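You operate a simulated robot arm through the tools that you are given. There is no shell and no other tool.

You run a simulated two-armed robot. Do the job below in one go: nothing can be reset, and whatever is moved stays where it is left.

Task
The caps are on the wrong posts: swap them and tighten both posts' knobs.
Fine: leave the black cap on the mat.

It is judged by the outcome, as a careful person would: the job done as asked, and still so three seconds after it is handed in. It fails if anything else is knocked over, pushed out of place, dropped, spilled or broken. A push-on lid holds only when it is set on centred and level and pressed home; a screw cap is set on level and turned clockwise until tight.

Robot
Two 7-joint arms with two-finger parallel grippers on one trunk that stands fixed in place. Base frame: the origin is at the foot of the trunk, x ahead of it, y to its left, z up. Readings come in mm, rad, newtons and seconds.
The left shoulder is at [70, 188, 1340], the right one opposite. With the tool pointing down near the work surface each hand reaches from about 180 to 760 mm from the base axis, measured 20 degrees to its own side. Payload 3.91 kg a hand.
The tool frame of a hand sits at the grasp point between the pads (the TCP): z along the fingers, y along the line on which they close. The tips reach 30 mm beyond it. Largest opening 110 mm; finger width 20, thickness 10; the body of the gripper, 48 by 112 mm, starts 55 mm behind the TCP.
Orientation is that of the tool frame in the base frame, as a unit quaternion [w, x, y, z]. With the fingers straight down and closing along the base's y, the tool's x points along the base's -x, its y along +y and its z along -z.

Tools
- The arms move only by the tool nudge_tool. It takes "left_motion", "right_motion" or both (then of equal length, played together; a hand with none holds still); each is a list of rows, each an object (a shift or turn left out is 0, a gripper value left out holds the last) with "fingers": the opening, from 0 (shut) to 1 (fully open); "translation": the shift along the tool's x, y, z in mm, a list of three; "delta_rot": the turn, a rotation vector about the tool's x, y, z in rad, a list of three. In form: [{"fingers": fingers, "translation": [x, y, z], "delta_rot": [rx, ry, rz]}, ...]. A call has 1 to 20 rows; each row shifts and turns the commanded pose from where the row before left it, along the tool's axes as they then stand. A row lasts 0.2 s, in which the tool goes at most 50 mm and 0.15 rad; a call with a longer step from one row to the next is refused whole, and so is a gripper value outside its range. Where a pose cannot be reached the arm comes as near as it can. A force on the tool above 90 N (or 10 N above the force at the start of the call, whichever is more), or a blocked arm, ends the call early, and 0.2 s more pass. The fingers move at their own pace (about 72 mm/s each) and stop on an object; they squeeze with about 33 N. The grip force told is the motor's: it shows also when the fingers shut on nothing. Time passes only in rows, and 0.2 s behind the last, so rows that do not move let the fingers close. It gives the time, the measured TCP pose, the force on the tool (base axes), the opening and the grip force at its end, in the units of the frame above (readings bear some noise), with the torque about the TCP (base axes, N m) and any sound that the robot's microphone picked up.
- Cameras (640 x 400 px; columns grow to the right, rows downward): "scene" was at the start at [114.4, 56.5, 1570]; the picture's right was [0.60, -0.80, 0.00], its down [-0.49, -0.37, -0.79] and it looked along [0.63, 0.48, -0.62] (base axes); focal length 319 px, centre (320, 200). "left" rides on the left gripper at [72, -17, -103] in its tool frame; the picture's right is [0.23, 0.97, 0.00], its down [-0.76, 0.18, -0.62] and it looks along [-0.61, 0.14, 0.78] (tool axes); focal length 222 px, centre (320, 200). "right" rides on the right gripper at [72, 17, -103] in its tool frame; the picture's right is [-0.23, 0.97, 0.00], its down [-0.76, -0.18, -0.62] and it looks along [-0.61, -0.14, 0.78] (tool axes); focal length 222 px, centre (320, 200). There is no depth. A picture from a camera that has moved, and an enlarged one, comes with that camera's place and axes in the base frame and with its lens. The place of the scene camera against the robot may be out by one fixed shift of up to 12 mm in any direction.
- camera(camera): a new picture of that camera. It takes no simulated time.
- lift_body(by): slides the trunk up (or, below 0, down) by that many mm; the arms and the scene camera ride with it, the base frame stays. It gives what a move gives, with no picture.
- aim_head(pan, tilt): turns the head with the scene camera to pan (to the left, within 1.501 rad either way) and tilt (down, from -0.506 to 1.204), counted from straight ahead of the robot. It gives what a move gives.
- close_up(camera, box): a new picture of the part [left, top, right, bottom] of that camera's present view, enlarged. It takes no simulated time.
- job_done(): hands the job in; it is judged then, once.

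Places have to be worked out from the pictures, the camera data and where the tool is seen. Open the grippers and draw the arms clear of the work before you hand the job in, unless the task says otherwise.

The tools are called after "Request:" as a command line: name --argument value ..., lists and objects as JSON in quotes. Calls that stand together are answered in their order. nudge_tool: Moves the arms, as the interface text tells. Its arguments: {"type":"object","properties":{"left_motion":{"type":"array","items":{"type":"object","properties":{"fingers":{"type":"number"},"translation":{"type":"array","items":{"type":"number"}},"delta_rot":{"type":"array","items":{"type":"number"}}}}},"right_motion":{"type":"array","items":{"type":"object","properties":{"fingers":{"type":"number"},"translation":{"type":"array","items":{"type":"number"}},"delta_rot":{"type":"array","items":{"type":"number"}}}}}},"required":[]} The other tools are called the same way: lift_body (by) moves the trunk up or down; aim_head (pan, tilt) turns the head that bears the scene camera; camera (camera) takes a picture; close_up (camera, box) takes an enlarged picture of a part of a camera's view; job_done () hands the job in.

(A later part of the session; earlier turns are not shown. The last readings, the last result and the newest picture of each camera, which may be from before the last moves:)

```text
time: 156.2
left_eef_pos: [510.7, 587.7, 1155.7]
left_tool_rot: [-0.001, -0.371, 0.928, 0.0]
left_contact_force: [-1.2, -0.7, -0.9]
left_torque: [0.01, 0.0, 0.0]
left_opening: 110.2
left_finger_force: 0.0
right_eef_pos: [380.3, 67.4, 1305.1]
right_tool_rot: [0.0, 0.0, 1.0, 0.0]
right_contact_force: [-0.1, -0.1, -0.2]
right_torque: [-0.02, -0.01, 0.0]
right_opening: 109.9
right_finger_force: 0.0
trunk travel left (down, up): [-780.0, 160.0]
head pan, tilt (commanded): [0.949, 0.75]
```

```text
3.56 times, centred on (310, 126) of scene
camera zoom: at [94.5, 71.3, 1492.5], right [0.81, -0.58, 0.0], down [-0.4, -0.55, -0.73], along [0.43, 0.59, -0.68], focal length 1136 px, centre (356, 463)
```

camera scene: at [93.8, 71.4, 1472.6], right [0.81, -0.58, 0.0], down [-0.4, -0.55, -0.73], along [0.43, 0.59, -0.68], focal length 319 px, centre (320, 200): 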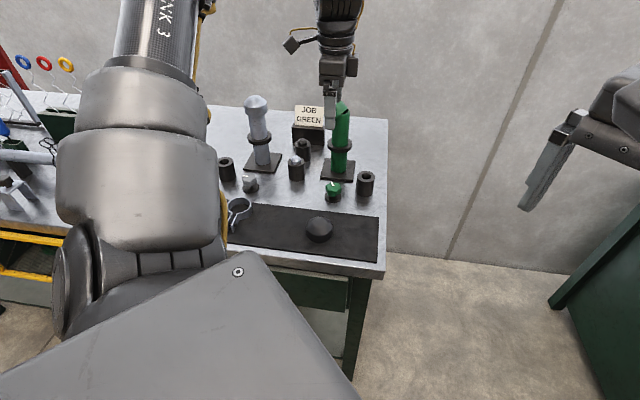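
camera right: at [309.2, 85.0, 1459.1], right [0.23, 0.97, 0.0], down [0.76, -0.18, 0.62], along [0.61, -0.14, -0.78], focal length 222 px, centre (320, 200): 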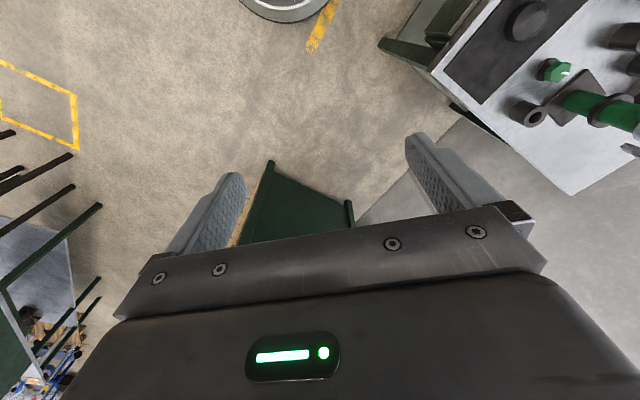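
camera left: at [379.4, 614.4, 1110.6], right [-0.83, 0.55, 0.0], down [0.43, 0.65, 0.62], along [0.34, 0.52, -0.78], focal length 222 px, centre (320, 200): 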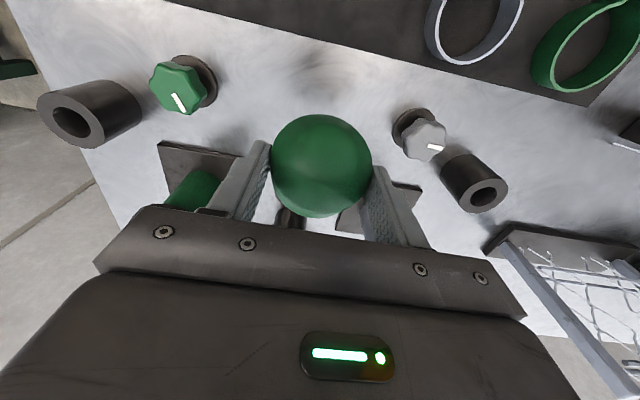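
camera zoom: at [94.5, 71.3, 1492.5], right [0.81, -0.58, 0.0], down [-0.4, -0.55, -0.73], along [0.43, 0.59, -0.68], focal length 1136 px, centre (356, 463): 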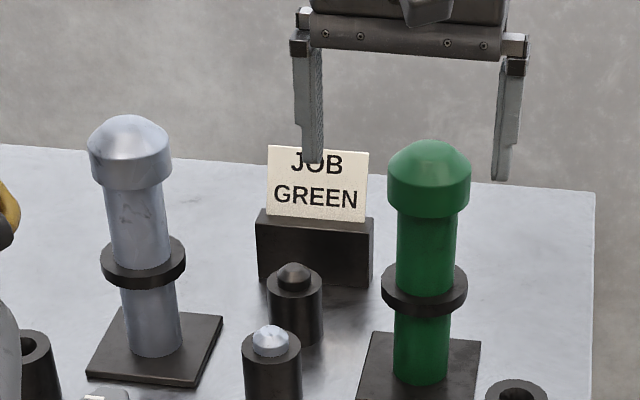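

Both posts look right. Now the green knob: I'll lower the trunk 130 mm and turn the hand clockwise to ~8° yaw at safe height (pads will meet the lobe pairs there).

Request:
lift_body --by -130

Request:
nudge_tool --left_motion '[{"delta_rot": [0, 0, 0.124], "fingers": 0.65}, {"delta_rot": [0, 0, 0.124]}, {"delta_rot": [0, 0, 0.124]}, {"delta_rot": [0, 0, 0.124]}, {"delta_rot": [0, 0, 0.124]}, {}, {}]'

Request:
close_up --camera "left" --box '[200, 20, 440, 170]'

Request:
close_up --camera "scene" --box '[270, 90, 398, 170]'

```text
time: 157.8
left_eef_pos: [511.0, 588.1, 1024.8]
left_tool_rot: [0.0, -0.37, 0.929, -0.001]
left_contact_force: [-0.7, -0.2, 0.0]
left_torque: [-0.02, -0.01, -0.02]
left_opening: 110.1
left_finger_force: 0.1
right_eef_pos: [380.8, 69.1, 1173.4]
right_tool_rot: [0.0, 0.0, 1.0, 0.0]
right_contact_force: [-0.8, 0.4, 0.6]
right_torque: [0.01, 0.01, 0.0]
right_opening: 110.1
right_finger_force: 0.1
trunk travel left (down, up): [-650.0, 290.0]
head pan, tilt (commanded): [0.949, 0.75]
```

```text
time: 159.4
left_eef_pos: [510.7, 589.1, 1025.0]
left_tool_rot: [0.0, -0.069, 0.998, -0.001]
left_contact_force: [0.2, 1.2, 0.6]
left_torque: [0.03, 0.02, 0.03]
left_opening: 71.5
left_finger_force: 0.0
right_eef_pos: [380.7, 67.7, 1175.9]
right_tool_rot: [0.0, 0.0, 1.0, 0.0]
right_contact_force: [0.0, -1.2, 0.2]
right_torque: [-0.03, -0.02, 0.05]
right_opening: 110.2
right_finger_force: 0.1
trunk travel left (down, up): [-650.0, 290.0]
head pan, tilt (commanded): [0.949, 0.75]
```

```text
2.67 times, centred on (320, 95) of left
camera zoom: at [441.4, 561.8, 1128.1], right [-0.36, 0.93, 0.0], down [0.73, 0.28, 0.62], along [0.58, 0.22, -0.78], focal length 592 px, centre (320, 480)
```

zoom: 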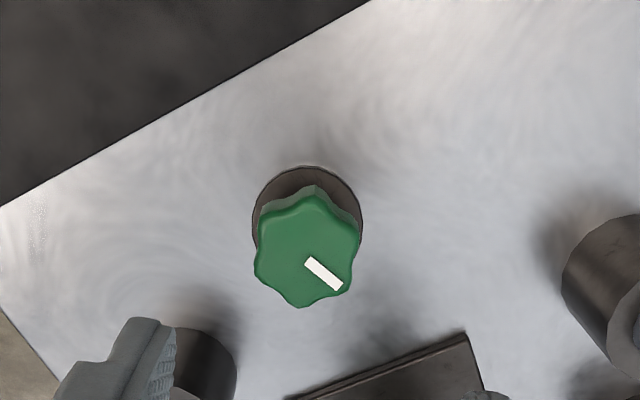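

```text
5.00 times, centred on (334, 130) of scene
camera zoom: at [93.8, 71.4, 1362.6], right [0.81, -0.58, 0.0], down [-0.4, -0.55, -0.73], along [0.43, 0.59, -0.68], focal length 1597 px, centre (250, 550)
```

zoom: 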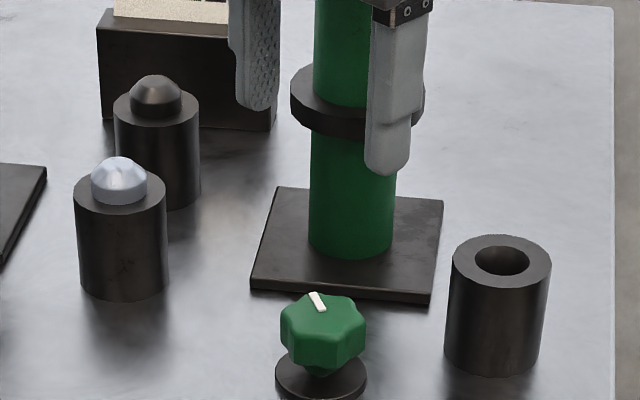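

The pads line up with the lobe valleys at this yaw; the knob axis is ~5 mm to −y of TCP. I'll centre and descend to just around the knob (TCP z≈906), with the fingers part-open.

Request:
nudge_tool --left_motion '[{"translation": [0, -5.2, 10]}, {"translation": [0, 0, 25]}, {"translation": [0, 0, 25]}, {"translation": [0, 0, 25]}, {"translation": [0, 0, 20]}, {}, {}]'

Request:
camera --camera "left"

Request:
close_up --camera "scene" --box '[286, 120, 382, 180]'

```text
time: 161.0
left_eef_pos: [512.7, 582.6, 920.0]
left_tool_rot: [0.0, -0.07, 0.998, -0.001]
left_contact_force: [0.3, -0.1, -0.7]
left_torque: [0.02, -0.01, 0.02]
left_opening: 71.4
left_finger_force: 0.1
right_eef_pos: [381.2, 68.4, 1175.4]
right_tool_rot: [0.0, 0.0, 1.0, 0.0]
right_contact_force: [0.1, -0.5, -0.5]
right_torque: [0.01, -0.01, -0.02]
right_opening: 109.9
right_finger_force: 0.1
trunk travel left (down, up): [-650.0, 290.0]
head pan, tilt (commanded): [0.949, 0.75]
```

```text
taken
camera left: at [442.7, 556.0, 1024.0], right [-0.36, 0.93, 0.0], down [0.73, 0.28, 0.62], along [0.58, 0.22, -0.78], focal length 222 px, centre (320, 200)
```

left: 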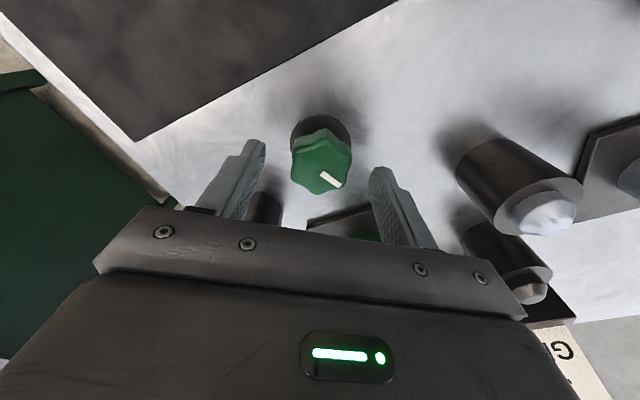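

```text
6.67 times, centred on (334, 150) of scene
camera zoom: at [93.9, 71.5, 1362.5], right [0.81, -0.58, 0.0], down [-0.4, -0.55, -0.73], along [0.43, 0.59, -0.68], focal length 2129 px, centre (227, 533)
```

zoom: 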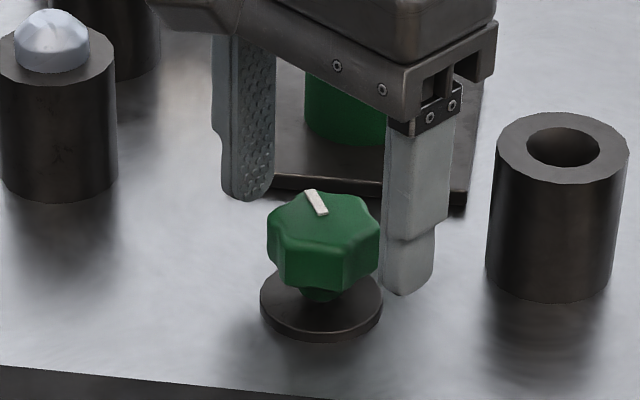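

Close now. I'll zoom the wrist view to check the knob's centring between the pads.

Request:
close_up --camera "left" --box '[240, 100, 400, 200]'

```text
4.00 times, centred on (320, 150) of left
camera zoom: at [442.7, 556.0, 1024.0], right [-0.36, 0.93, 0.0], down [0.73, 0.28, 0.62], along [0.58, 0.22, -0.78], focal length 888 px, centre (320, 400)
```

zoom: 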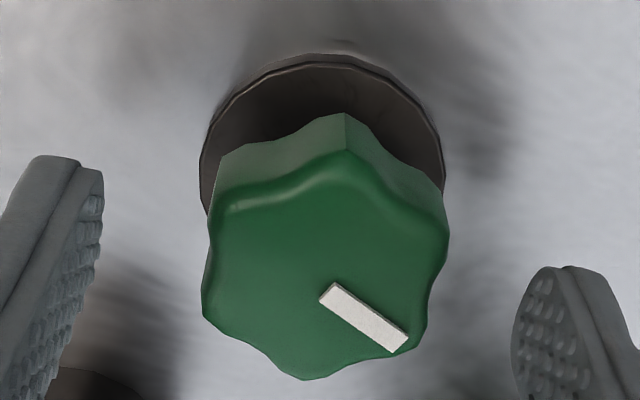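

The knob is centred within ~2 mm. I'll lower 14 mm and close on it.

Request:
nudge_tool --left_motion '[{"translation": [1.0, 0.8, 7]}, {"translation": [0, 0, 7]}, {}, {"fingers": 0.0}, {}, {}, {}]'

Request:
close_up --camera "left" --box '[240, 100, 400, 200]'

Request:
close_up --camera "scene" --box '[286, 120, 382, 180]'

```text
time: 162.6
left_eef_pos: [510.5, 582.5, 907.5]
left_tool_rot: [0.0, -0.069, 0.998, -0.001]
left_contact_force: [-1.9, -7.8, -5.8]
left_torque: [-0.36, -0.42, 0.0]
left_opening: 39.1
left_finger_force: 45.3
right_eef_pos: [381.0, 68.2, 1176.3]
right_tool_rot: [0.0, -0.001, 1.0, 0.0]
right_contact_force: [-0.1, 0.8, 0.0]
right_torque: [-0.01, -0.04, 0.02]
right_opening: 110.0
right_finger_force: 0.0
trunk travel left (down, up): [-650.0, 290.0]
head pan, tilt (commanded): [0.949, 0.75]
```

```text
4.00 times, centred on (320, 150) of left
camera zoom: at [441.7, 556.4, 1010.4], right [-0.36, 0.93, 0.0], down [0.73, 0.28, 0.62], along [0.58, 0.22, -0.78], focal length 888 px, centre (320, 400)
```

zoom: 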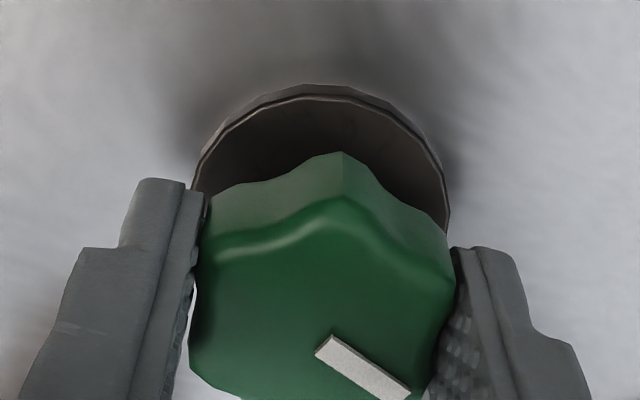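

```text
6.67 times, centred on (334, 150) of scene
camera zoom: at [93.9, 70.6, 1362.5], right [0.81, -0.58, 0.0], down [-0.4, -0.55, -0.73], along [0.43, 0.59, -0.68], focal length 2129 px, centre (227, 533)
```

zoom: 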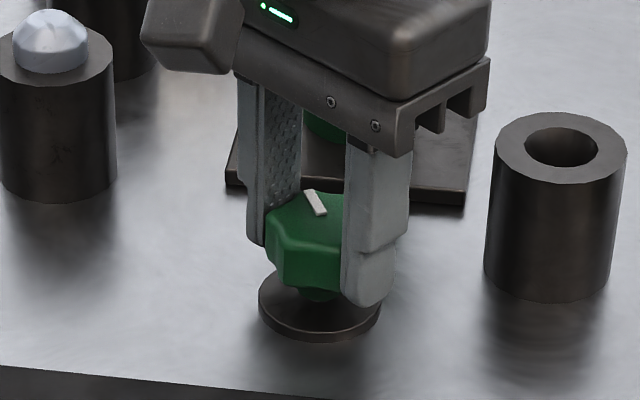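

Gripped on the knob (39 mm). I'll turn clockwise 0.3 rad and read the torque.

Request:
nudge_tool --left_motion '[{"translation": [0, -0.8, 0], "delta_rot": [0, 0, 0.1]}, {"delta_rot": [0, 0, 0.1]}, {"delta_rot": [0, 0, 0.1]}, {}]'

Request:
close_up --camera "scene" --box '[286, 120, 382, 180]'

```text
time: 163.6
left_eef_pos: [511.4, 582.9, 906.6]
left_tool_rot: [0.002, 0.08, 0.997, 0.001]
left_contact_force: [9.1, 11.0, 14.0]
left_torque: [0.52, 0.84, 0.03]
left_opening: 39.0
left_finger_force: 45.2
right_eef_pos: [381.0, 67.5, 1176.3]
right_tool_rot: [0.0, 0.0, 1.0, 0.0]
right_contact_force: [-0.2, -0.2, -0.8]
right_torque: [-0.01, 0.0, -0.01]
right_opening: 109.9
right_finger_force: 0.0
trunk travel left (down, up): [-650.0, 290.0]
head pan, tilt (commanded): [0.949, 0.75]
```

```text
6.67 times, centred on (334, 150) of scene
camera zoom: at [94.2, 71.3, 1362.8], right [0.81, -0.58, 0.0], down [-0.4, -0.55, -0.73], along [0.43, 0.59, -0.68], focal length 2129 px, centre (227, 533)
```

zoom: 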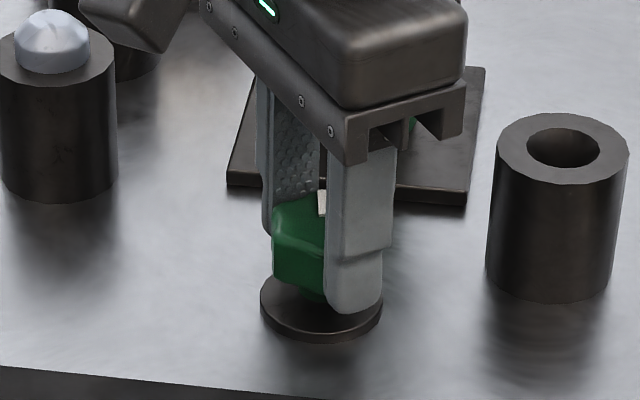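

The knob turns easily with the hand (torque ≈0). I'll continue clockwise 0.6 rad.

Request:
nudge_tool --left_motion '[{"delta_rot": [0, 0, 0.1]}, {"delta_rot": [0, 0, 0.1]}, {"delta_rot": [0, 0, 0.1]}, {"delta_rot": [0, 0, 0.1]}, {"delta_rot": [0, 0, 0.1]}, {"delta_rot": [0, 0, 0.1]}, {}]'

Request:
close_up --camera "scene" --box '[286, 120, 382, 180]'

```text
time: 165.2
left_eef_pos: [511.0, 584.8, 907.9]
left_tool_rot: [0.002, 0.371, 0.929, 0.002]
left_contact_force: [16.9, 22.8, 24.0]
left_torque: [0.02, -1.02, 0.02]
left_opening: 39.0
left_finger_force: 44.9
right_eef_pos: [380.9, 69.2, 1176.0]
right_tool_rot: [-0.001, 0.0, 1.0, 0.0]
right_contact_force: [0.0, 0.6, 0.8]
right_torque: [0.01, 0.01, 0.03]
right_opening: 110.2
right_finger_force: 0.0
trunk travel left (down, up): [-650.0, 290.0]
head pan, tilt (commanded): [0.949, 0.75]
```

```text
6.67 times, centred on (334, 150) of scene
camera zoom: at [94.0, 72.4, 1362.6], right [0.81, -0.58, 0.0], down [-0.4, -0.56, -0.73], along [0.43, 0.59, -0.68], focal length 2129 px, centre (227, 533)
```

zoom: 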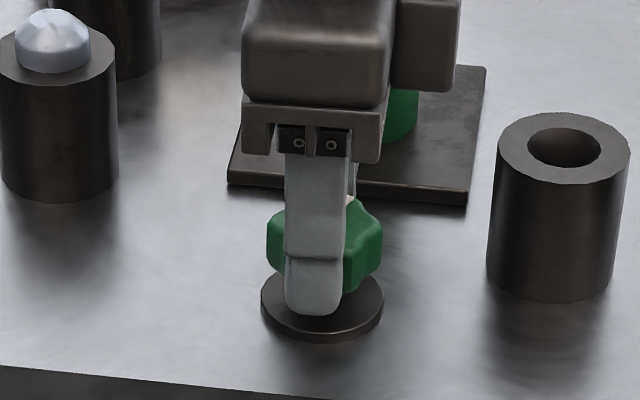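

Lateral force has built up because my rotation centre is ~5 mm off the knob axis. I'll shift the hand along the force direction to relieve it before continuing.

Request:
nudge_tool --left_motion '[{"translation": [0.6, 2.5, -0.5]}, {"translation": [0, 2.0, -0.5]}, {}]'

```text
time: 166.0
left_eef_pos: [512.4, 584.4, 907.8]
left_tool_rot: [-0.001, 0.372, 0.928, -0.002]
left_contact_force: [2.6, -1.5, 4.0]
left_torque: [-0.48, -0.72, 0.0]
left_opening: 39.1
left_finger_force: 44.7
right_eef_pos: [379.2, 67.6, 1174.6]
right_tool_rot: [0.0, 0.0, 1.0, 0.001]
right_contact_force: [1.2, -0.6, -1.0]
right_torque: [-0.02, 0.01, 0.02]
right_opening: 109.8
right_finger_force: 0.1
trunk travel left (down, up): [-650.0, 290.0]
head pan, tilt (commanded): [0.949, 0.75]
```

Relieved. I'll keep turning clockwise with a small compensating shift per step, another 0.6 rad.

Request:
nudge_tool --left_motion '[{"translation": [0, 0.5, 0], "delta_rot": [0, 0, 0.1]}, {"translation": [0, 0.5, 0], "delta_rot": [0, 0, 0.1]}, {"translation": [0, 0.5, 0], "delta_rot": [0, 0, 0.1]}, {"translation": [0, 0.5, 0], "delta_rot": [0, 0, 0.1]}, {"translation": [0, 0.5, 0], "delta_rot": [0, 0, 0.1]}, {"translation": [0, 0.5, 0], "delta_rot": [0, 0, 0.1]}, {}]'

Request:
close_up --camera "scene" --box '[270, 80, 398, 160]'

Request:
close_up --camera "left" --box '[240, 100, 400, 200]'

```text
time: 167.6
left_eef_pos: [512.1, 585.6, 907.7]
left_tool_rot: [-0.001, 0.631, 0.776, -0.003]
left_contact_force: [-19.3, -29.7, -17.1]
left_torque: [-0.06, 0.2, -0.03]
left_opening: 39.3
left_finger_force: 44.3
right_eef_pos: [379.0, 65.6, 1176.0]
right_tool_rot: [0.0, 0.0, 1.0, 0.0]
right_contact_force: [0.0, 0.4, 0.7]
right_torque: [0.0, 0.0, 0.0]
right_opening: 110.1
right_finger_force: 0.1
trunk travel left (down, up): [-650.0, 290.0]
head pan, tilt (commanded): [0.949, 0.75]
```

```text
5.00 times, centred on (334, 120) of scene
camera zoom: at [92.4, 68.4, 1362.7], right [0.81, -0.58, 0.0], down [-0.4, -0.55, -0.73], along [0.43, 0.6, -0.68], focal length 1597 px, centre (250, 600)
```

zoom: 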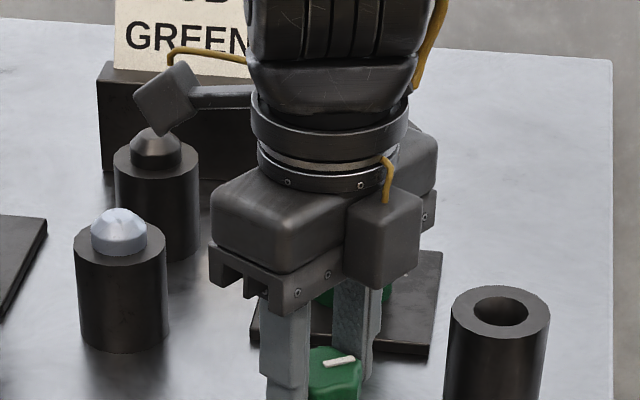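

```text
4.00 times, centred on (320, 150) of left
camera zoom: at [481.2, 652.5, 1010.0], right [0.91, 0.42, -0.01], down [0.33, -0.71, 0.62], along [0.26, -0.57, -0.78], focal length 888 px, centre (320, 400)
```

zoom: 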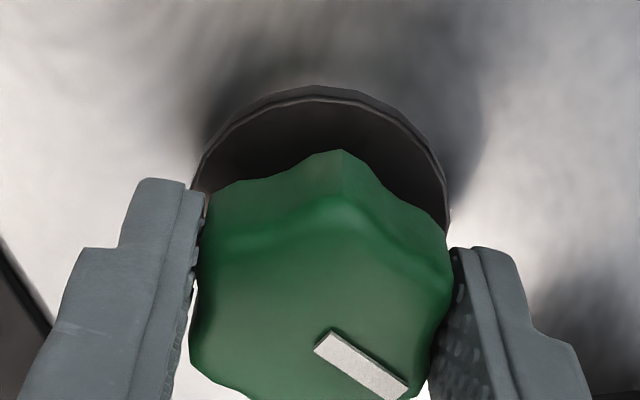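

The knob turns with the hand (pointer has rotated ~86° so far, no tightening torque yet). I'll relieve the sideways force, then continue another 0.4 rad.

Request:
nudge_tool --left_motion '[{"translation": [-2, -1.9, 0]}, {"translation": [-1.6, -1.6, 0]}, {}]'

Request:
nudge_tool --left_motion '[{"delta_rot": [0, 0, 0.1]}, {"delta_rot": [0, 0, 0.1]}, {"delta_rot": [0, 0, 0.1]}, {"delta_rot": [0, 0, 0.1]}, {}]'

```text
time: 168.4
left_eef_pos: [512.0, 585.3, 907.5]
left_tool_rot: [0.001, 0.629, 0.777, -0.001]
left_contact_force: [-10.4, -9.4, -11.0]
left_torque: [-1.2, 0.31, 0.01]
left_opening: 39.0
left_finger_force: 45.2
right_eef_pos: [380.6, 68.0, 1175.1]
right_tool_rot: [0.0, -0.001, 1.0, 0.0]
right_contact_force: [-0.2, -0.5, 0.0]
right_torque: [-0.02, 0.01, -0.02]
right_opening: 110.0
right_finger_force: 0.1
trunk travel left (down, up): [-650.0, 290.0]
head pan, tilt (commanded): [0.949, 0.75]
```

```text
time: 169.6
left_eef_pos: [512.3, 583.7, 906.1]
left_tool_rot: [-0.001, 0.771, 0.637, 0.001]
left_contact_force: [-7.2, 0.8, 0.4]
left_torque: [0.11, 0.34, -0.01]
left_opening: 39.3
left_finger_force: 44.8
right_eef_pos: [379.4, 69.9, 1175.2]
right_tool_rot: [0.0, 0.0, 1.0, -0.002]
right_contact_force: [1.1, 0.9, -0.7]
right_torque: [-0.02, 0.0, 0.02]
right_opening: 110.0
right_finger_force: 0.0
trunk travel left (down, up): [-650.0, 290.0]
head pan, tilt (commanded): [0.949, 0.75]
```

Turned ~109° so far with no resistance. I'll open slightly, swing the hand back 120° counter-clockwise around the knob, and regrip for another stroke.

Request:
nudge_tool --left_motion '[{"fingers": 0.62}, {}, {}, {"delta_rot": [0, 0, -0.14]}, {"delta_rot": [0, 0, -0.14]}, {"delta_rot": [0, 0, -0.14]}, {"delta_rot": [0, 0, -0.14]}, {"delta_rot": [0, 0, -0.14]}, {"delta_rot": [0, 0, -0.14]}, {"delta_rot": [0, 0, -0.14]}, {"delta_rot": [0, 0, -0.14]}, {"delta_rot": [0, 0, -0.14]}, {"delta_rot": [0, 0, -0.14]}, {"delta_rot": [0, 0, -0.14]}, {"delta_rot": [0, 0, -0.14]}, {"delta_rot": [0, 0, -0.14]}, {"delta_rot": [0, 0, -0.14]}, {"delta_rot": [0, 0, -0.134]}, {}]'

Request:
close_up --camera "left" --box '[200, 80, 440, 230]'

Request:
close_up --camera "scene" --box '[286, 120, 382, 180]'

```text
time: 173.6
left_eef_pos: [512.7, 584.4, 907.6]
left_tool_rot: [0.001, -0.166, 0.986, -0.001]
left_contact_force: [0.4, -0.2, -0.6]
left_torque: [0.02, -0.01, 0.03]
left_opening: 68.0
left_finger_force: 0.0
right_eef_pos: [381.8, 69.1, 1174.5]
right_tool_rot: [0.0, 0.001, 1.0, 0.0]
right_contact_force: [0.0, -0.9, -0.4]
right_torque: [-0.02, -0.03, 0.03]
right_opening: 109.9
right_finger_force: 0.1
trunk travel left (down, up): [-650.0, 290.0]
head pan, tilt (commanded): [0.949, 0.75]
```

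```text
2.67 times, centred on (320, 155) of left
camera zoom: at [450.2, 544.3, 1010.5], right [-0.53, 0.85, 0.0], down [0.66, 0.42, 0.62], along [0.53, 0.33, -0.78], focal length 592 px, centre (320, 320)
```

zoom: 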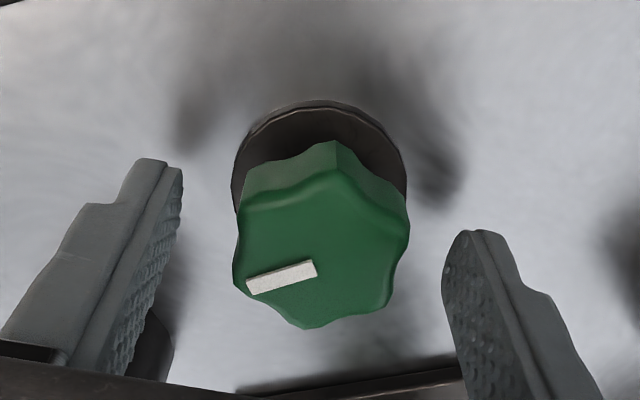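

```text
6.67 times, centred on (334, 150) of scene
camera zoom: at [93.9, 71.2, 1362.6], right [0.81, -0.58, 0.0], down [-0.4, -0.55, -0.73], along [0.43, 0.59, -0.68], focal length 2129 px, centre (227, 533)
```

zoom: 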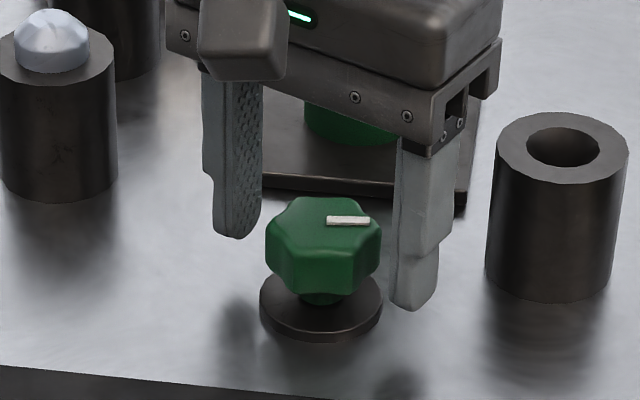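

The pointer has swung ~109° clockwise and the knob has sunk slightly. I'll centre better on the axis (≈(510.3, 583)), regrip, and turn again while monitoring.

Request:
nudge_tool --left_motion '[{"translation": [2.5, -0.5, 1.0]}, {}, {"fingers": 0.0}, {}, {}, {}]'

Request:
nudge_tool --left_motion '[{"delta_rot": [0, 0, 0.1]}, {"delta_rot": [0, 0, 0.1]}, {"delta_rot": [0, 0, 0.1]}, {"delta_rot": [0, 0, 0.1]}, {"delta_rot": [0, 0, 0.1]}, {"delta_rot": [0, 0, 0.1]}, {}]'

```text
time: 175.0
left_eef_pos: [511.9, 583.1, 906.4]
left_tool_rot: [0.0, -0.166, 0.986, -0.001]
left_contact_force: [1.7, 6.4, 3.3]
left_torque: [-0.09, 0.39, 0.01]
left_opening: 39.4
left_finger_force: 44.7
right_eef_pos: [380.2, 68.2, 1175.2]
right_tool_rot: [0.0, 0.0, 1.0, -0.001]
right_contact_force: [0.2, -0.1, 0.1]
right_torque: [-0.03, 0.03, 0.0]
right_opening: 109.8
right_finger_force: 0.0
trunk travel left (down, up): [-650.0, 290.0]
head pan, tilt (commanded): [0.949, 0.75]
```

```text
time: 176.6
left_eef_pos: [511.5, 584.2, 906.6]
left_tool_rot: [0.0, 0.133, 0.991, 0.0]
left_contact_force: [4.5, 15.5, 14.2]
left_torque: [0.51, 0.64, 0.0]
left_opening: 39.5
left_finger_force: 44.9
right_eef_pos: [380.4, 69.2, 1175.3]
right_tool_rot: [-0.001, 0.0, 1.0, -0.001]
right_contact_force: [0.5, 0.0, 0.5]
right_torque: [-0.02, 0.03, -0.02]
right_opening: 110.0
right_finger_force: 0.0
trunk travel left (down, up): [-650.0, 290.0]
head pan, tilt (commanded): [0.949, 0.75]
```

Still loose. Relieving the side force and turning another 0.7 rad.

Request:
nudge_tool --left_motion '[{"translation": [0, 2.0, -0.5], "delta_rot": [0, 0, 0.1]}, {"delta_rot": [0, 0, 0.1]}, {"delta_rot": [0, 0, 0.1]}, {"delta_rot": [0, 0, 0.1]}, {"delta_rot": [0, 0, 0.1]}, {"delta_rot": [0, 0, 0.1]}, {"delta_rot": [0, 0, 0.1]}, {}]'

```text
time: 178.4
left_eef_pos: [511.6, 585.2, 906.4]
left_tool_rot: [0.0, 0.465, 0.885, 0.0]
left_contact_force: [2.9, 3.6, 1.8]
left_torque: [0.07, -0.13, -0.03]
left_opening: 39.3
left_finger_force: 45.3
right_eef_pos: [381.0, 69.2, 1174.3]
right_tool_rot: [-0.001, 0.0, 1.0, -0.001]
right_contact_force: [0.0, -0.9, -0.5]
right_torque: [0.02, 0.02, -0.02]
right_opening: 110.2
right_finger_force: 0.0
trunk travel left (down, up): [-650.0, 290.0]
head pan, tilt (commanded): [0.949, 0.75]
```

Forces are low. Continuing clockwise another 0.8 rad to the end of this stroke.

Request:
nudge_tool --left_motion '[{"delta_rot": [0, 0, 0.1]}, {"delta_rot": [0, 0, 0.1]}, {"delta_rot": [0, 0, 0.1]}, {"delta_rot": [0, 0, 0.1]}, {"delta_rot": [0, 0, 0.1]}, {"delta_rot": [0, 0, 0.1]}, {"delta_rot": [0, 0, 0.1]}, {"delta_rot": [0, 0, 0.1]}, {}]'

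Request:
close_up --camera "left" --box '[240, 100, 400, 200]'

Request:
close_up --camera "scene" --box '[286, 120, 382, 180]'

```text
time: 180.4
left_eef_pos: [512.2, 585.1, 905.5]
left_tool_rot: [0.0, 0.774, 0.633, -0.001]
left_contact_force: [8.8, 1.7, -1.8]
left_torque: [0.37, -0.34, 0.52]
left_opening: 39.7
left_finger_force: 44.8
right_eef_pos: [382.0, 68.4, 1173.7]
right_tool_rot: [-0.002, 0.001, 1.0, 0.0]
right_contact_force: [0.0, -0.8, 0.0]
right_torque: [-0.02, -0.02, 0.0]
right_opening: 109.9
right_finger_force: 0.1
trunk travel left (down, up): [-650.0, 290.0]
head pan, tilt (commanded): [0.949, 0.75]
```

```text
4.00 times, centred on (320, 150) of left
camera zoom: at [510.3, 658.7, 1009.2], right [1.0, 0.03, 0.0], down [0.02, -0.78, 0.62], along [0.02, -0.62, -0.78], focal length 888 px, centre (320, 400)
```

zoom: 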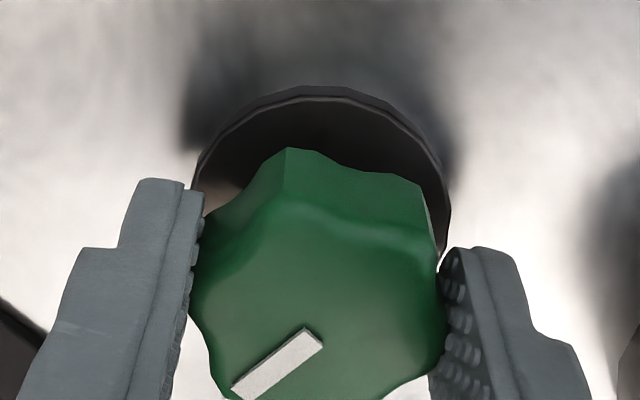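

```text
6.67 times, centred on (334, 150) of scene
camera zoom: at [95.6, 72.0, 1362.4], right [0.81, -0.58, 0.0], down [-0.4, -0.55, -0.73], along [0.42, 0.59, -0.68], focal length 2129 px, centre (227, 533)
```

zoom: 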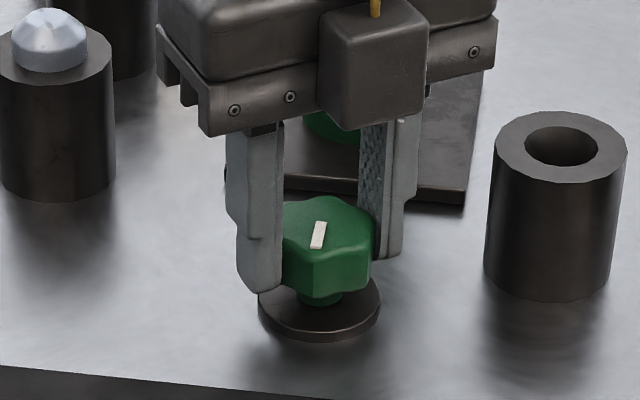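

Torque has risen to 0.52 N·m and the pads slipped ~20° on the knob — it has reached its tight stop after ~200°. I'll turn a little more to confirm it holds.

Request:
nudge_tool --left_motion '[{"delta_rot": [0, 0, 0.08]}, {"delta_rot": [0, 0, 0.08]}, {}]'

Request:
close_up --camera "left" --box '[240, 100, 400, 200]'

```text
time: 181.2
left_eef_pos: [514.5, 584.5, 906.6]
left_tool_rot: [0.001, 0.822, 0.57, -0.001]
left_contact_force: [9.4, -0.2, -2.2]
left_torque: [0.08, -0.1, 0.78]
left_opening: 39.1
left_finger_force: 44.8
right_eef_pos: [382.9, 67.8, 1174.5]
right_tool_rot: [-0.001, 0.0, 1.0, 0.0]
right_contact_force: [0.6, 0.3, 0.2]
right_torque: [0.01, -0.01, 0.02]
right_opening: 109.9
right_finger_force: 0.2
trunk travel left (down, up): [-650.0, 290.0]
head pan, tilt (commanded): [0.949, 0.75]
```

```text
4.00 times, centred on (320, 150) of left
camera zoom: at [522.3, 657.9, 1009.3], right [0.99, -0.13, 0.0], down [-0.1, -0.77, 0.62], along [-0.08, -0.62, -0.78], focal length 888 px, centre (320, 400)
```

zoom: 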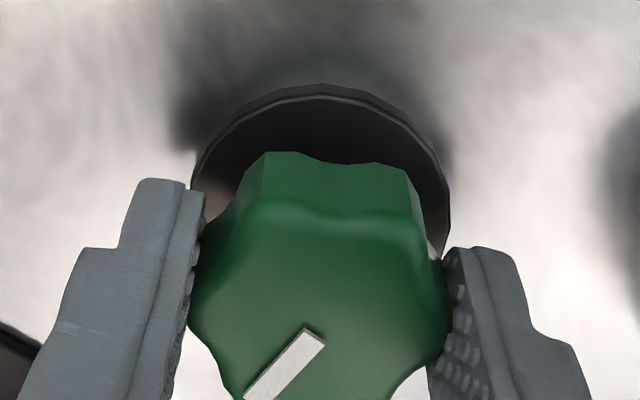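

The knob no longer follows (torque 0.78 N·m, pads slip): it's tight. I'll open straight away (without turning back) and rise clear.

Request:
nudge_tool --left_motion '[{"fingers": 0.65}, {}, {}, {"translation": [0, 0, -10]}, {"translation": [0, 0, -30]}, {"translation": [0, 0, -40]}, {"translation": [0, 0, -40]}, {}]'

Request:
close_up --camera "scene" --box '[190, 90, 400, 221]'

Request:
camera --camera "left"

```text
time: 183.0
left_eef_pos: [514.5, 587.7, 1027.2]
left_tool_rot: [0.0, 0.821, 0.571, -0.001]
left_contact_force: [0.4, 0.8, 0.2]
left_torque: [-0.02, -0.05, 0.0]
left_opening: 71.6
left_finger_force: 0.0
right_eef_pos: [381.7, 69.2, 1175.7]
right_tool_rot: [0.001, 0.001, 1.0, -0.001]
right_contact_force: [0.6, 0.3, 0.0]
right_torque: [-0.01, 0.02, -0.02]
right_opening: 109.7
right_finger_force: 0.0
trunk travel left (down, up): [-650.0, 290.0]
head pan, tilt (commanded): [0.949, 0.75]
```

```text
3.05 times, centred on (295, 156) of scene
camera zoom: at [94.2, 72.1, 1362.5], right [0.81, -0.58, 0.0], down [-0.4, -0.56, -0.73], along [0.43, 0.59, -0.68], focal length 973 px, centre (396, 336)
```

zoom: 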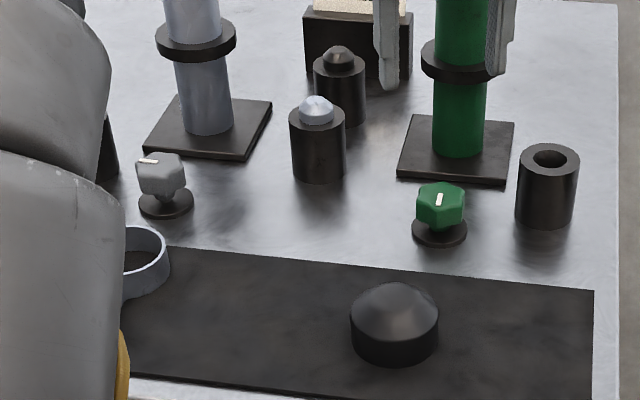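

```text
taken
camera left: at [523.2, 662.1, 1130.3], right [0.99, -0.13, 0.0], down [-0.1, -0.77, 0.62], along [-0.08, -0.62, -0.78], focal length 222 px, centre (320, 200)
```

left: 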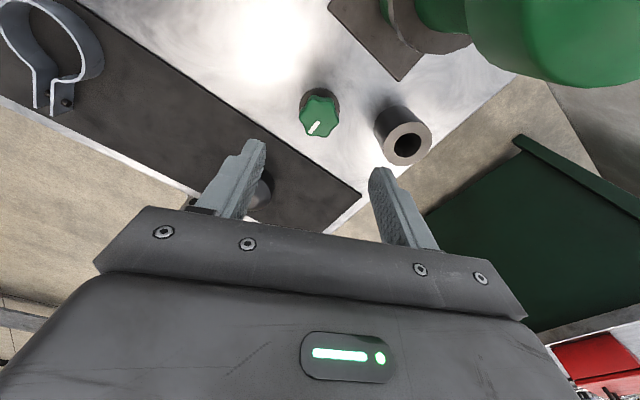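

The green knob is tight and everything else is in place. Now I'll unwind the wrist counter-clockwise to ~40° yaw here (a yaw that worked at this spot), keeping the height.

Request:
nudge_tool --left_motion '[{"delta_rot": [0, 0, -0.138]}, {"delta_rot": [0, 0, -0.138]}, {"delta_rot": [0, 0, -0.138]}, {"delta_rot": [0, 0, -0.138]}, {"delta_rot": [0, 0, -0.138]}, {"delta_rot": [0, 0, -0.138]}, {"delta_rot": [0, 0, -0.138]}, {"delta_rot": [0, 0, -0.138]}, {"delta_rot": [0, 0, -0.138]}, {"delta_rot": [0, 0, -0.138]}, {}]'

Request:
nudge_tool --left_motion '[{"delta_rot": [0, 0, -0.138]}, {"delta_rot": [0, 0, -0.138]}, {"delta_rot": [0, 0, -0.138]}, {"delta_rot": [0, 0, -0.138]}, {"delta_rot": [0, 0, -0.138]}, {"delta_rot": [0, 0, -0.138]}, {"delta_rot": [0, 0, -0.138]}, {}]'

Request:
camera --camera "left"

```text
time: 185.4
left_eef_pos: [511.0, 586.9, 1026.0]
left_tool_rot: [0.001, 0.268, 0.963, 0.0]
left_contact_force: [-0.2, 0.1, 0.1]
left_torque: [-0.02, -0.03, 0.02]
left_opening: 71.5
left_finger_force: 0.1
right_eef_pos: [380.4, 68.5, 1175.8]
right_tool_rot: [0.0, 0.001, 1.0, 0.001]
right_contact_force: [-0.2, 0.1, -0.2]
right_torque: [-0.01, -0.02, 0.01]
right_opening: 110.1
right_finger_force: 0.1
trunk travel left (down, up): [-650.0, 290.0]
head pan, tilt (commanded): [0.949, 0.75]
```

```text
time: 187.2
left_eef_pos: [511.1, 583.3, 1026.0]
left_tool_rot: [0.0, -0.209, 0.978, -0.001]
left_contact_force: [-0.8, 0.1, -0.5]
left_torque: [0.0, 0.01, 0.0]
left_opening: 71.5
left_finger_force: 0.0
right_eef_pos: [380.7, 69.3, 1174.9]
right_tool_rot: [0.001, 0.0, 1.0, 0.001]
right_contact_force: [-0.2, 0.0, 0.3]
right_torque: [0.01, 0.01, -0.01]
right_opening: 109.8
right_finger_force: 0.0
trunk travel left (down, up): [-650.0, 290.0]
head pan, tilt (commanded): [0.949, 0.75]
```

```text
taken
camera left: at [452.1, 539.2, 1129.9], right [-0.61, 0.8, 0.0], down [0.62, 0.47, 0.62], along [0.5, 0.38, -0.78], focal length 222 px, centre (320, 200)
```

left: 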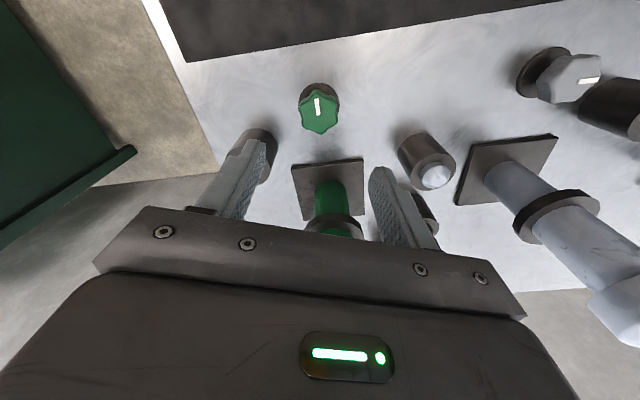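

The wrist is unwound to ~24°. The grey knob is at about (342, 750). I'll move over there at this height, then rotate to ~69° yaw (its lobe-valley alignment), checking for limits.

Request:
nudge_tool --left_motion '[{"translation": [14.4, 36.9, 0]}, {"translation": [14.4, 36.9, 0]}, {"translation": [14.4, 36.9, 0]}, {"translation": [14.4, 36.9, 0]}, {"translation": [14.4, 36.9, 0]}, {"translation": [14.4, 36.9, 0]}, {}, {}]'

Request:
camera --camera "left"

Request:
camera --camera "scene"

```text
time: 189.0
left_eef_pos: [337.8, 752.0, 1026.9]
left_tool_rot: [0.0, -0.208, 0.978, -0.001]
left_contact_force: [-0.7, -0.1, 0.5]
left_torque: [0.0, -0.04, -0.05]
left_opening: 71.4
left_finger_force: 0.1
right_eef_pos: [381.0, 68.2, 1175.8]
right_tool_rot: [0.001, 0.0, 1.0, 0.0]
right_contact_force: [0.2, 0.0, -0.2]
right_torque: [-0.02, 0.04, -0.02]
right_opening: 109.8
right_finger_force: 0.1
trunk travel left (down, up): [-650.0, 290.0]
head pan, tilt (commanded): [0.949, 0.75]
```

```text
taken
camera left: at [278.8, 706.6, 1129.6], right [-0.6, 0.8, 0.0], down [0.62, 0.47, 0.62], along [0.5, 0.38, -0.78], focal length 222 px, centre (320, 200)
```

left: 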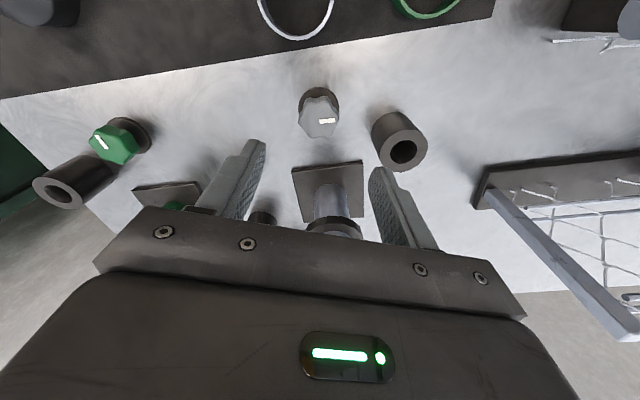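

```text
taken
camera scene: at [93.5, 71.5, 1362.6], right [0.81, -0.58, 0.0], down [-0.4, -0.55, -0.73], along [0.43, 0.59, -0.68], focal length 319 px, centre (320, 200)
```

scene: 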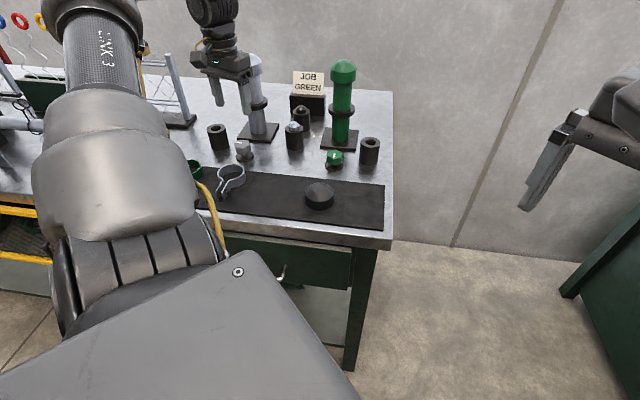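

Over the grey knob. Rotating to ~69° yaw now (well inside the limit at this arm azimuth).

Request:
nudge_tool --left_motion '[{"delta_rot": [0, 0, -0.131]}, {"delta_rot": [0, 0, -0.131]}, {"delta_rot": [0, 0, -0.131]}, {}]'

Request:
nudge_tool --left_motion '[{"delta_rot": [0, 0, -0.131]}, {"delta_rot": [0, 0, -0.131]}, {"delta_rot": [0, 0, -0.131]}, {}, {}]'

Request:
close_up --camera "left" --box '[200, 20, 440, 170]'

```text
time: 190.0
left_eef_pos: [340.4, 751.1, 1025.7]
left_tool_rot: [0.0, -0.397, 0.918, 0.0]
left_contact_force: [-0.4, -0.2, -0.4]
left_torque: [0.02, 0.01, 0.07]
left_opening: 71.5
left_finger_force: 0.1
right_eef_pos: [381.0, 68.4, 1175.7]
right_tool_rot: [0.001, -0.001, 1.0, 0.0]
right_contact_force: [0.1, 0.3, -0.4]
right_torque: [0.03, 0.0, 0.01]
right_opening: 110.0
right_finger_force: 0.1
trunk travel left (down, up): [-650.0, 290.0]
head pan, tilt (commanded): [0.949, 0.75]
```

```text
time: 191.2
left_eef_pos: [342.0, 752.5, 1025.6]
left_tool_rot: [-0.001, -0.568, 0.823, 0.0]
left_contact_force: [-0.1, 0.1, -0.1]
left_torque: [-0.03, 0.01, -0.03]
left_opening: 71.6
left_finger_force: 0.0
right_eef_pos: [381.7, 69.1, 1175.6]
right_tool_rot: [0.0, -0.001, 1.0, 0.0]
right_contact_force: [-0.3, 0.5, -0.1]
right_torque: [-0.01, 0.01, 0.02]
right_opening: 110.0
right_finger_force: 0.0
trunk travel left (down, up): [-650.0, 290.0]
head pan, tilt (commanded): [0.949, 0.75]
```

```text
2.67 times, centred on (320, 95) of left
camera zoom: at [331.9, 677.6, 1129.8], right [-0.99, 0.13, 0.0], down [0.1, 0.78, 0.62], along [0.08, 0.62, -0.78], focal length 592 px, centre (320, 480)
```

zoom: 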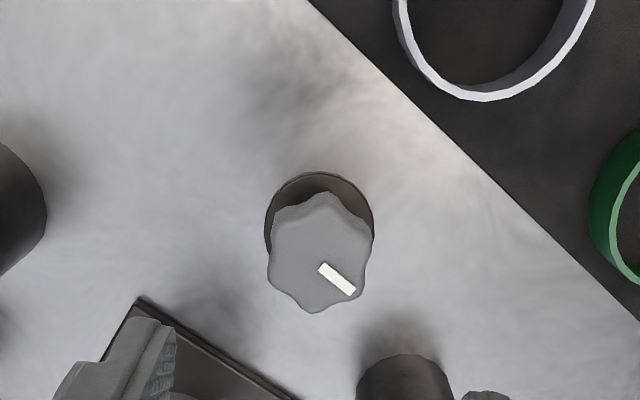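

Yaw 69°, pads aligned with the lobe valleys, and the knob axis within ~1 mm of TCP. I'll descend to TCP z≈920 and check.

Request:
nudge_tool --left_motion '[{"translation": [1.0, -0.7, 10]}, {"translation": [0, 0, 25]}, {"translation": [0, 0, 25]}, {"translation": [0, 0, 25]}, {"translation": [0, 0, 20]}, {}, {}]'

Request:
close_up --camera "left" --box '[240, 100, 400, 200]'

Request:
close_up --camera "scene" --box '[190, 110, 318, 190]'

```text
time: 192.8
left_eef_pos: [343.3, 750.9, 921.3]
left_tool_rot: [-0.001, -0.567, 0.824, -0.001]
left_contact_force: [-0.8, -0.3, 0.3]
left_torque: [0.0, 0.03, 0.02]
left_opening: 71.5
left_finger_force: 0.0
right_eef_pos: [381.4, 68.2, 1174.4]
right_tool_rot: [0.0, 0.0, 1.0, 0.0]
right_contact_force: [-0.1, 0.2, 0.0]
right_torque: [-0.01, 0.01, 0.0]
right_opening: 110.0
right_finger_force: 0.1
trunk travel left (down, up): [-650.0, 290.0]
head pan, tilt (commanded): [0.949, 0.75]
```

```text
4.00 times, centred on (320, 150) of left
camera zoom: at [332.6, 676.8, 1024.7], right [-0.99, 0.14, 0.0], down [0.11, 0.78, 0.62], along [0.08, 0.62, -0.78], focal length 888 px, centre (320, 400)
```

zoom: 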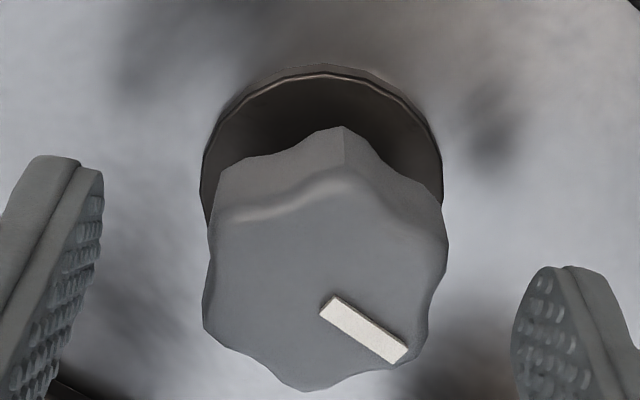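

```text
5.00 times, centred on (254, 150) of scene
camera zoom: at [93.9, 71.7, 1362.5], right [0.81, -0.58, 0.0], down [-0.4, -0.55, -0.73], along [0.43, 0.59, -0.68], focal length 1597 px, centre (650, 450)
```

zoom: 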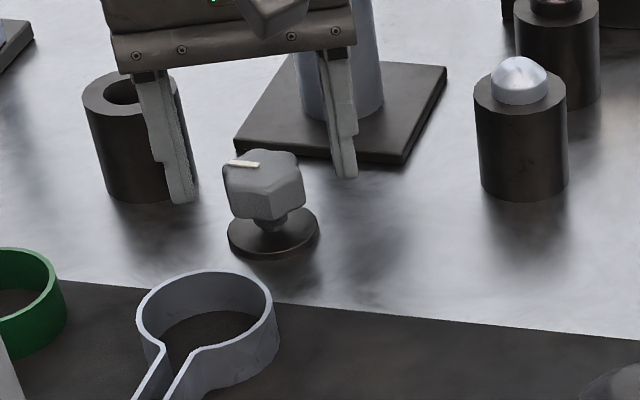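

Nearly centred. Small correction, lower 14 mm and close on the grey knob.

Request:
nudge_tool --left_motion '[{"translation": [-1.0, 1.5, 7]}, {"translation": [0, 0, 7]}, {}, {"fingers": 0.0}, {}, {}, {}]'

Request:
close_up --camera "left" --box '[240, 100, 400, 200]'

```text
time: 194.4
left_eef_pos: [342.2, 752.1, 907.1]
left_tool_rot: [0.0, -0.567, 0.824, -0.001]
left_contact_force: [3.5, -3.1, -1.4]
left_torque: [-0.24, -0.19, -0.05]
left_opening: 39.2
left_finger_force: 45.3
right_eef_pos: [382.0, 68.8, 1175.6]
right_tool_rot: [-0.001, 0.0, 1.0, -0.001]
right_contact_force: [-1.1, -0.1, -1.1]
right_torque: [-0.02, 0.0, 0.02]
right_opening: 110.1
right_finger_force: 0.0
trunk travel left (down, up): [-650.0, 290.0]
head pan, tilt (commanded): [0.949, 0.75]
```

```text
4.00 times, centred on (320, 150) of left
camera zoom: at [332.1, 678.2, 1010.7], right [-0.99, 0.14, 0.0], down [0.11, 0.78, 0.62], along [0.09, 0.62, -0.78], focal length 888 px, centre (320, 400)
```

zoom: 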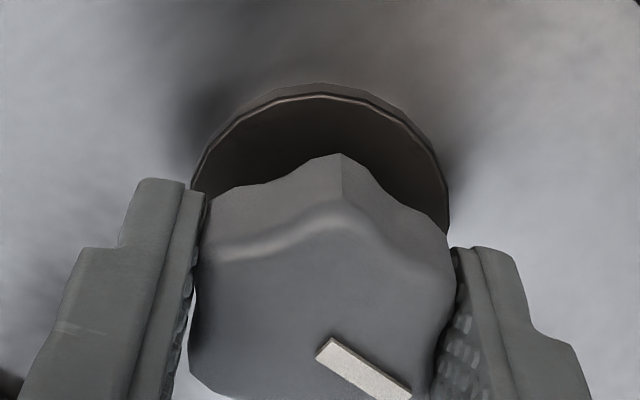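

The knob is gripped. Turning clockwise 0.6 rad and reading torque/force.

Request:
nudge_tool --left_motion '[{"delta_rot": [0, 0, 0.1]}, {"delta_rot": [0, 0, 0.1]}, {"delta_rot": [0, 0, 0.1]}, {"delta_rot": [0, 0, 0.1]}, {"delta_rot": [0, 0, 0.1]}, {"delta_rot": [0, 0, 0.1]}, {}]'

```text
time: 196.0
left_eef_pos: [342.6, 752.6, 907.8]
left_tool_rot: [0.001, -0.299, 0.954, 0.0]
left_contact_force: [4.1, 8.3, 5.4]
left_torque: [0.33, -0.06, -0.02]
left_opening: 39.0
left_finger_force: 44.9
right_eef_pos: [380.3, 68.2, 1174.7]
right_tool_rot: [0.0, 0.001, 1.0, -0.001]
right_contact_force: [0.2, -0.5, -0.9]
right_torque: [0.0, 0.0, 0.0]
right_opening: 110.1
right_finger_force: 0.0
trunk travel left (down, up): [-650.0, 290.0]
head pan, tilt (commanded): [0.949, 0.75]
```

Loose and forces are small. Continuing 0.8 rad clockwise.

Request:
nudge_tool --left_motion '[{"delta_rot": [0, 0, 0.1]}, {"delta_rot": [0, 0, 0.1]}, {"delta_rot": [0, 0, 0.1]}, {"delta_rot": [0, 0, 0.1]}, {"delta_rot": [0, 0, 0.1]}, {"delta_rot": [0, 0, 0.1]}, {"delta_rot": [0, 0, 0.1]}, {"delta_rot": [0, 0, 0.1]}, {}]'

```text
time: 198.0
left_eef_pos: [341.1, 752.3, 907.6]
left_tool_rot: [0.001, 0.098, 0.995, 0.0]
left_contact_force: [6.5, 16.2, 11.4]
left_torque: [0.56, 0.12, 0.03]
left_opening: 39.1
left_finger_force: 45.4
right_eef_pos: [381.2, 69.5, 1175.4]
right_tool_rot: [0.001, 0.0, 1.0, -0.001]
right_contact_force: [0.7, 0.7, -0.4]
right_torque: [0.01, 0.02, 0.03]
right_opening: 109.9
right_finger_force: 0.0
trunk travel left (down, up): [-650.0, 290.0]
head pan, tilt (commanded): [0.949, 0.75]
```

Relieving the small side force and continuing 0.9 rad.

Request:
nudge_tool --left_motion '[{"translation": [-0.4, 2.0, -0.5], "delta_rot": [0, 0, 0.1]}, {"delta_rot": [0, 0, 0.1]}, {"delta_rot": [0, 0, 0.1]}, {"delta_rot": [0, 0, 0.1]}, {"delta_rot": [0, 0, 0.1]}, {"delta_rot": [0, 0, 0.1]}, {"delta_rot": [0, 0, 0.1]}, {"delta_rot": [0, 0, 0.1]}, {"delta_rot": [0, 0, 0.1]}, {}]'

Request:
close_up --camera "left" --box '[240, 100, 400, 200]'

Request:
camera --camera "scene"

```text
time: 200.2
left_eef_pos: [344.8, 754.6, 908.0]
left_tool_rot: [0.001, 0.52, 0.854, -0.001]
left_contact_force: [-2.4, -4.2, -5.5]
left_torque: [-0.08, 0.18, -0.02]
left_opening: 39.3
left_finger_force: 45.2
right_eef_pos: [381.0, 69.2, 1175.9]
right_tool_rot: [-0.001, 0.0, 1.0, 0.001]
right_contact_force: [-0.2, 0.0, 0.1]
right_torque: [0.02, 0.03, 0.02]
right_opening: 110.2
right_finger_force: 0.1
trunk travel left (down, up): [-650.0, 290.0]
head pan, tilt (commanded): [0.949, 0.75]
```

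```text
4.00 times, centred on (320, 150) of left
camera zoom: at [293.9, 810.7, 1010.4], right [0.76, 0.65, 0.0], down [0.51, -0.59, 0.62], along [0.4, -0.48, -0.78], focal length 888 px, centre (320, 400)
```

zoom: 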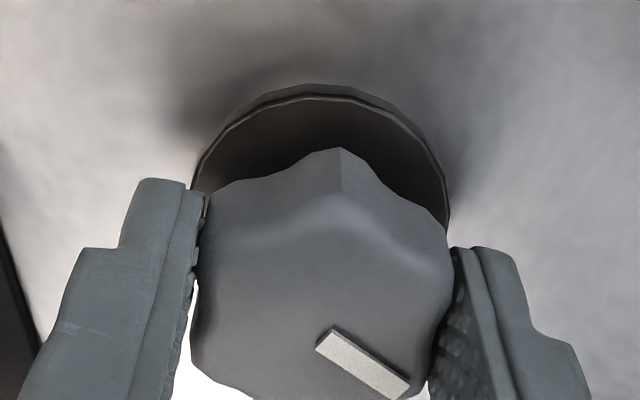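

```text
taken
camera scene: at [93.8, 71.8, 1362.5], right [0.81, -0.58, 0.0], down [-0.4, -0.56, -0.73], along [0.43, 0.59, -0.68], focal length 319 px, centre (320, 200)
```

scene: 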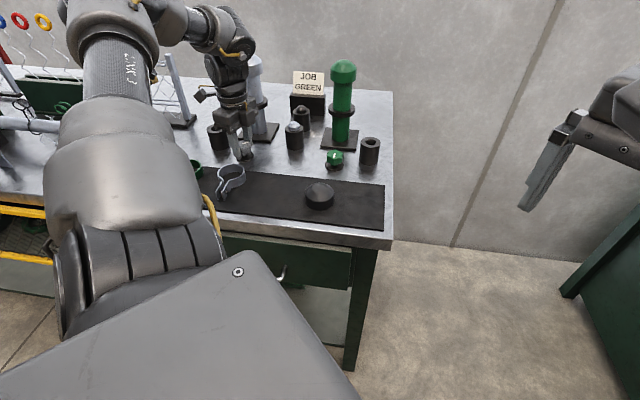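

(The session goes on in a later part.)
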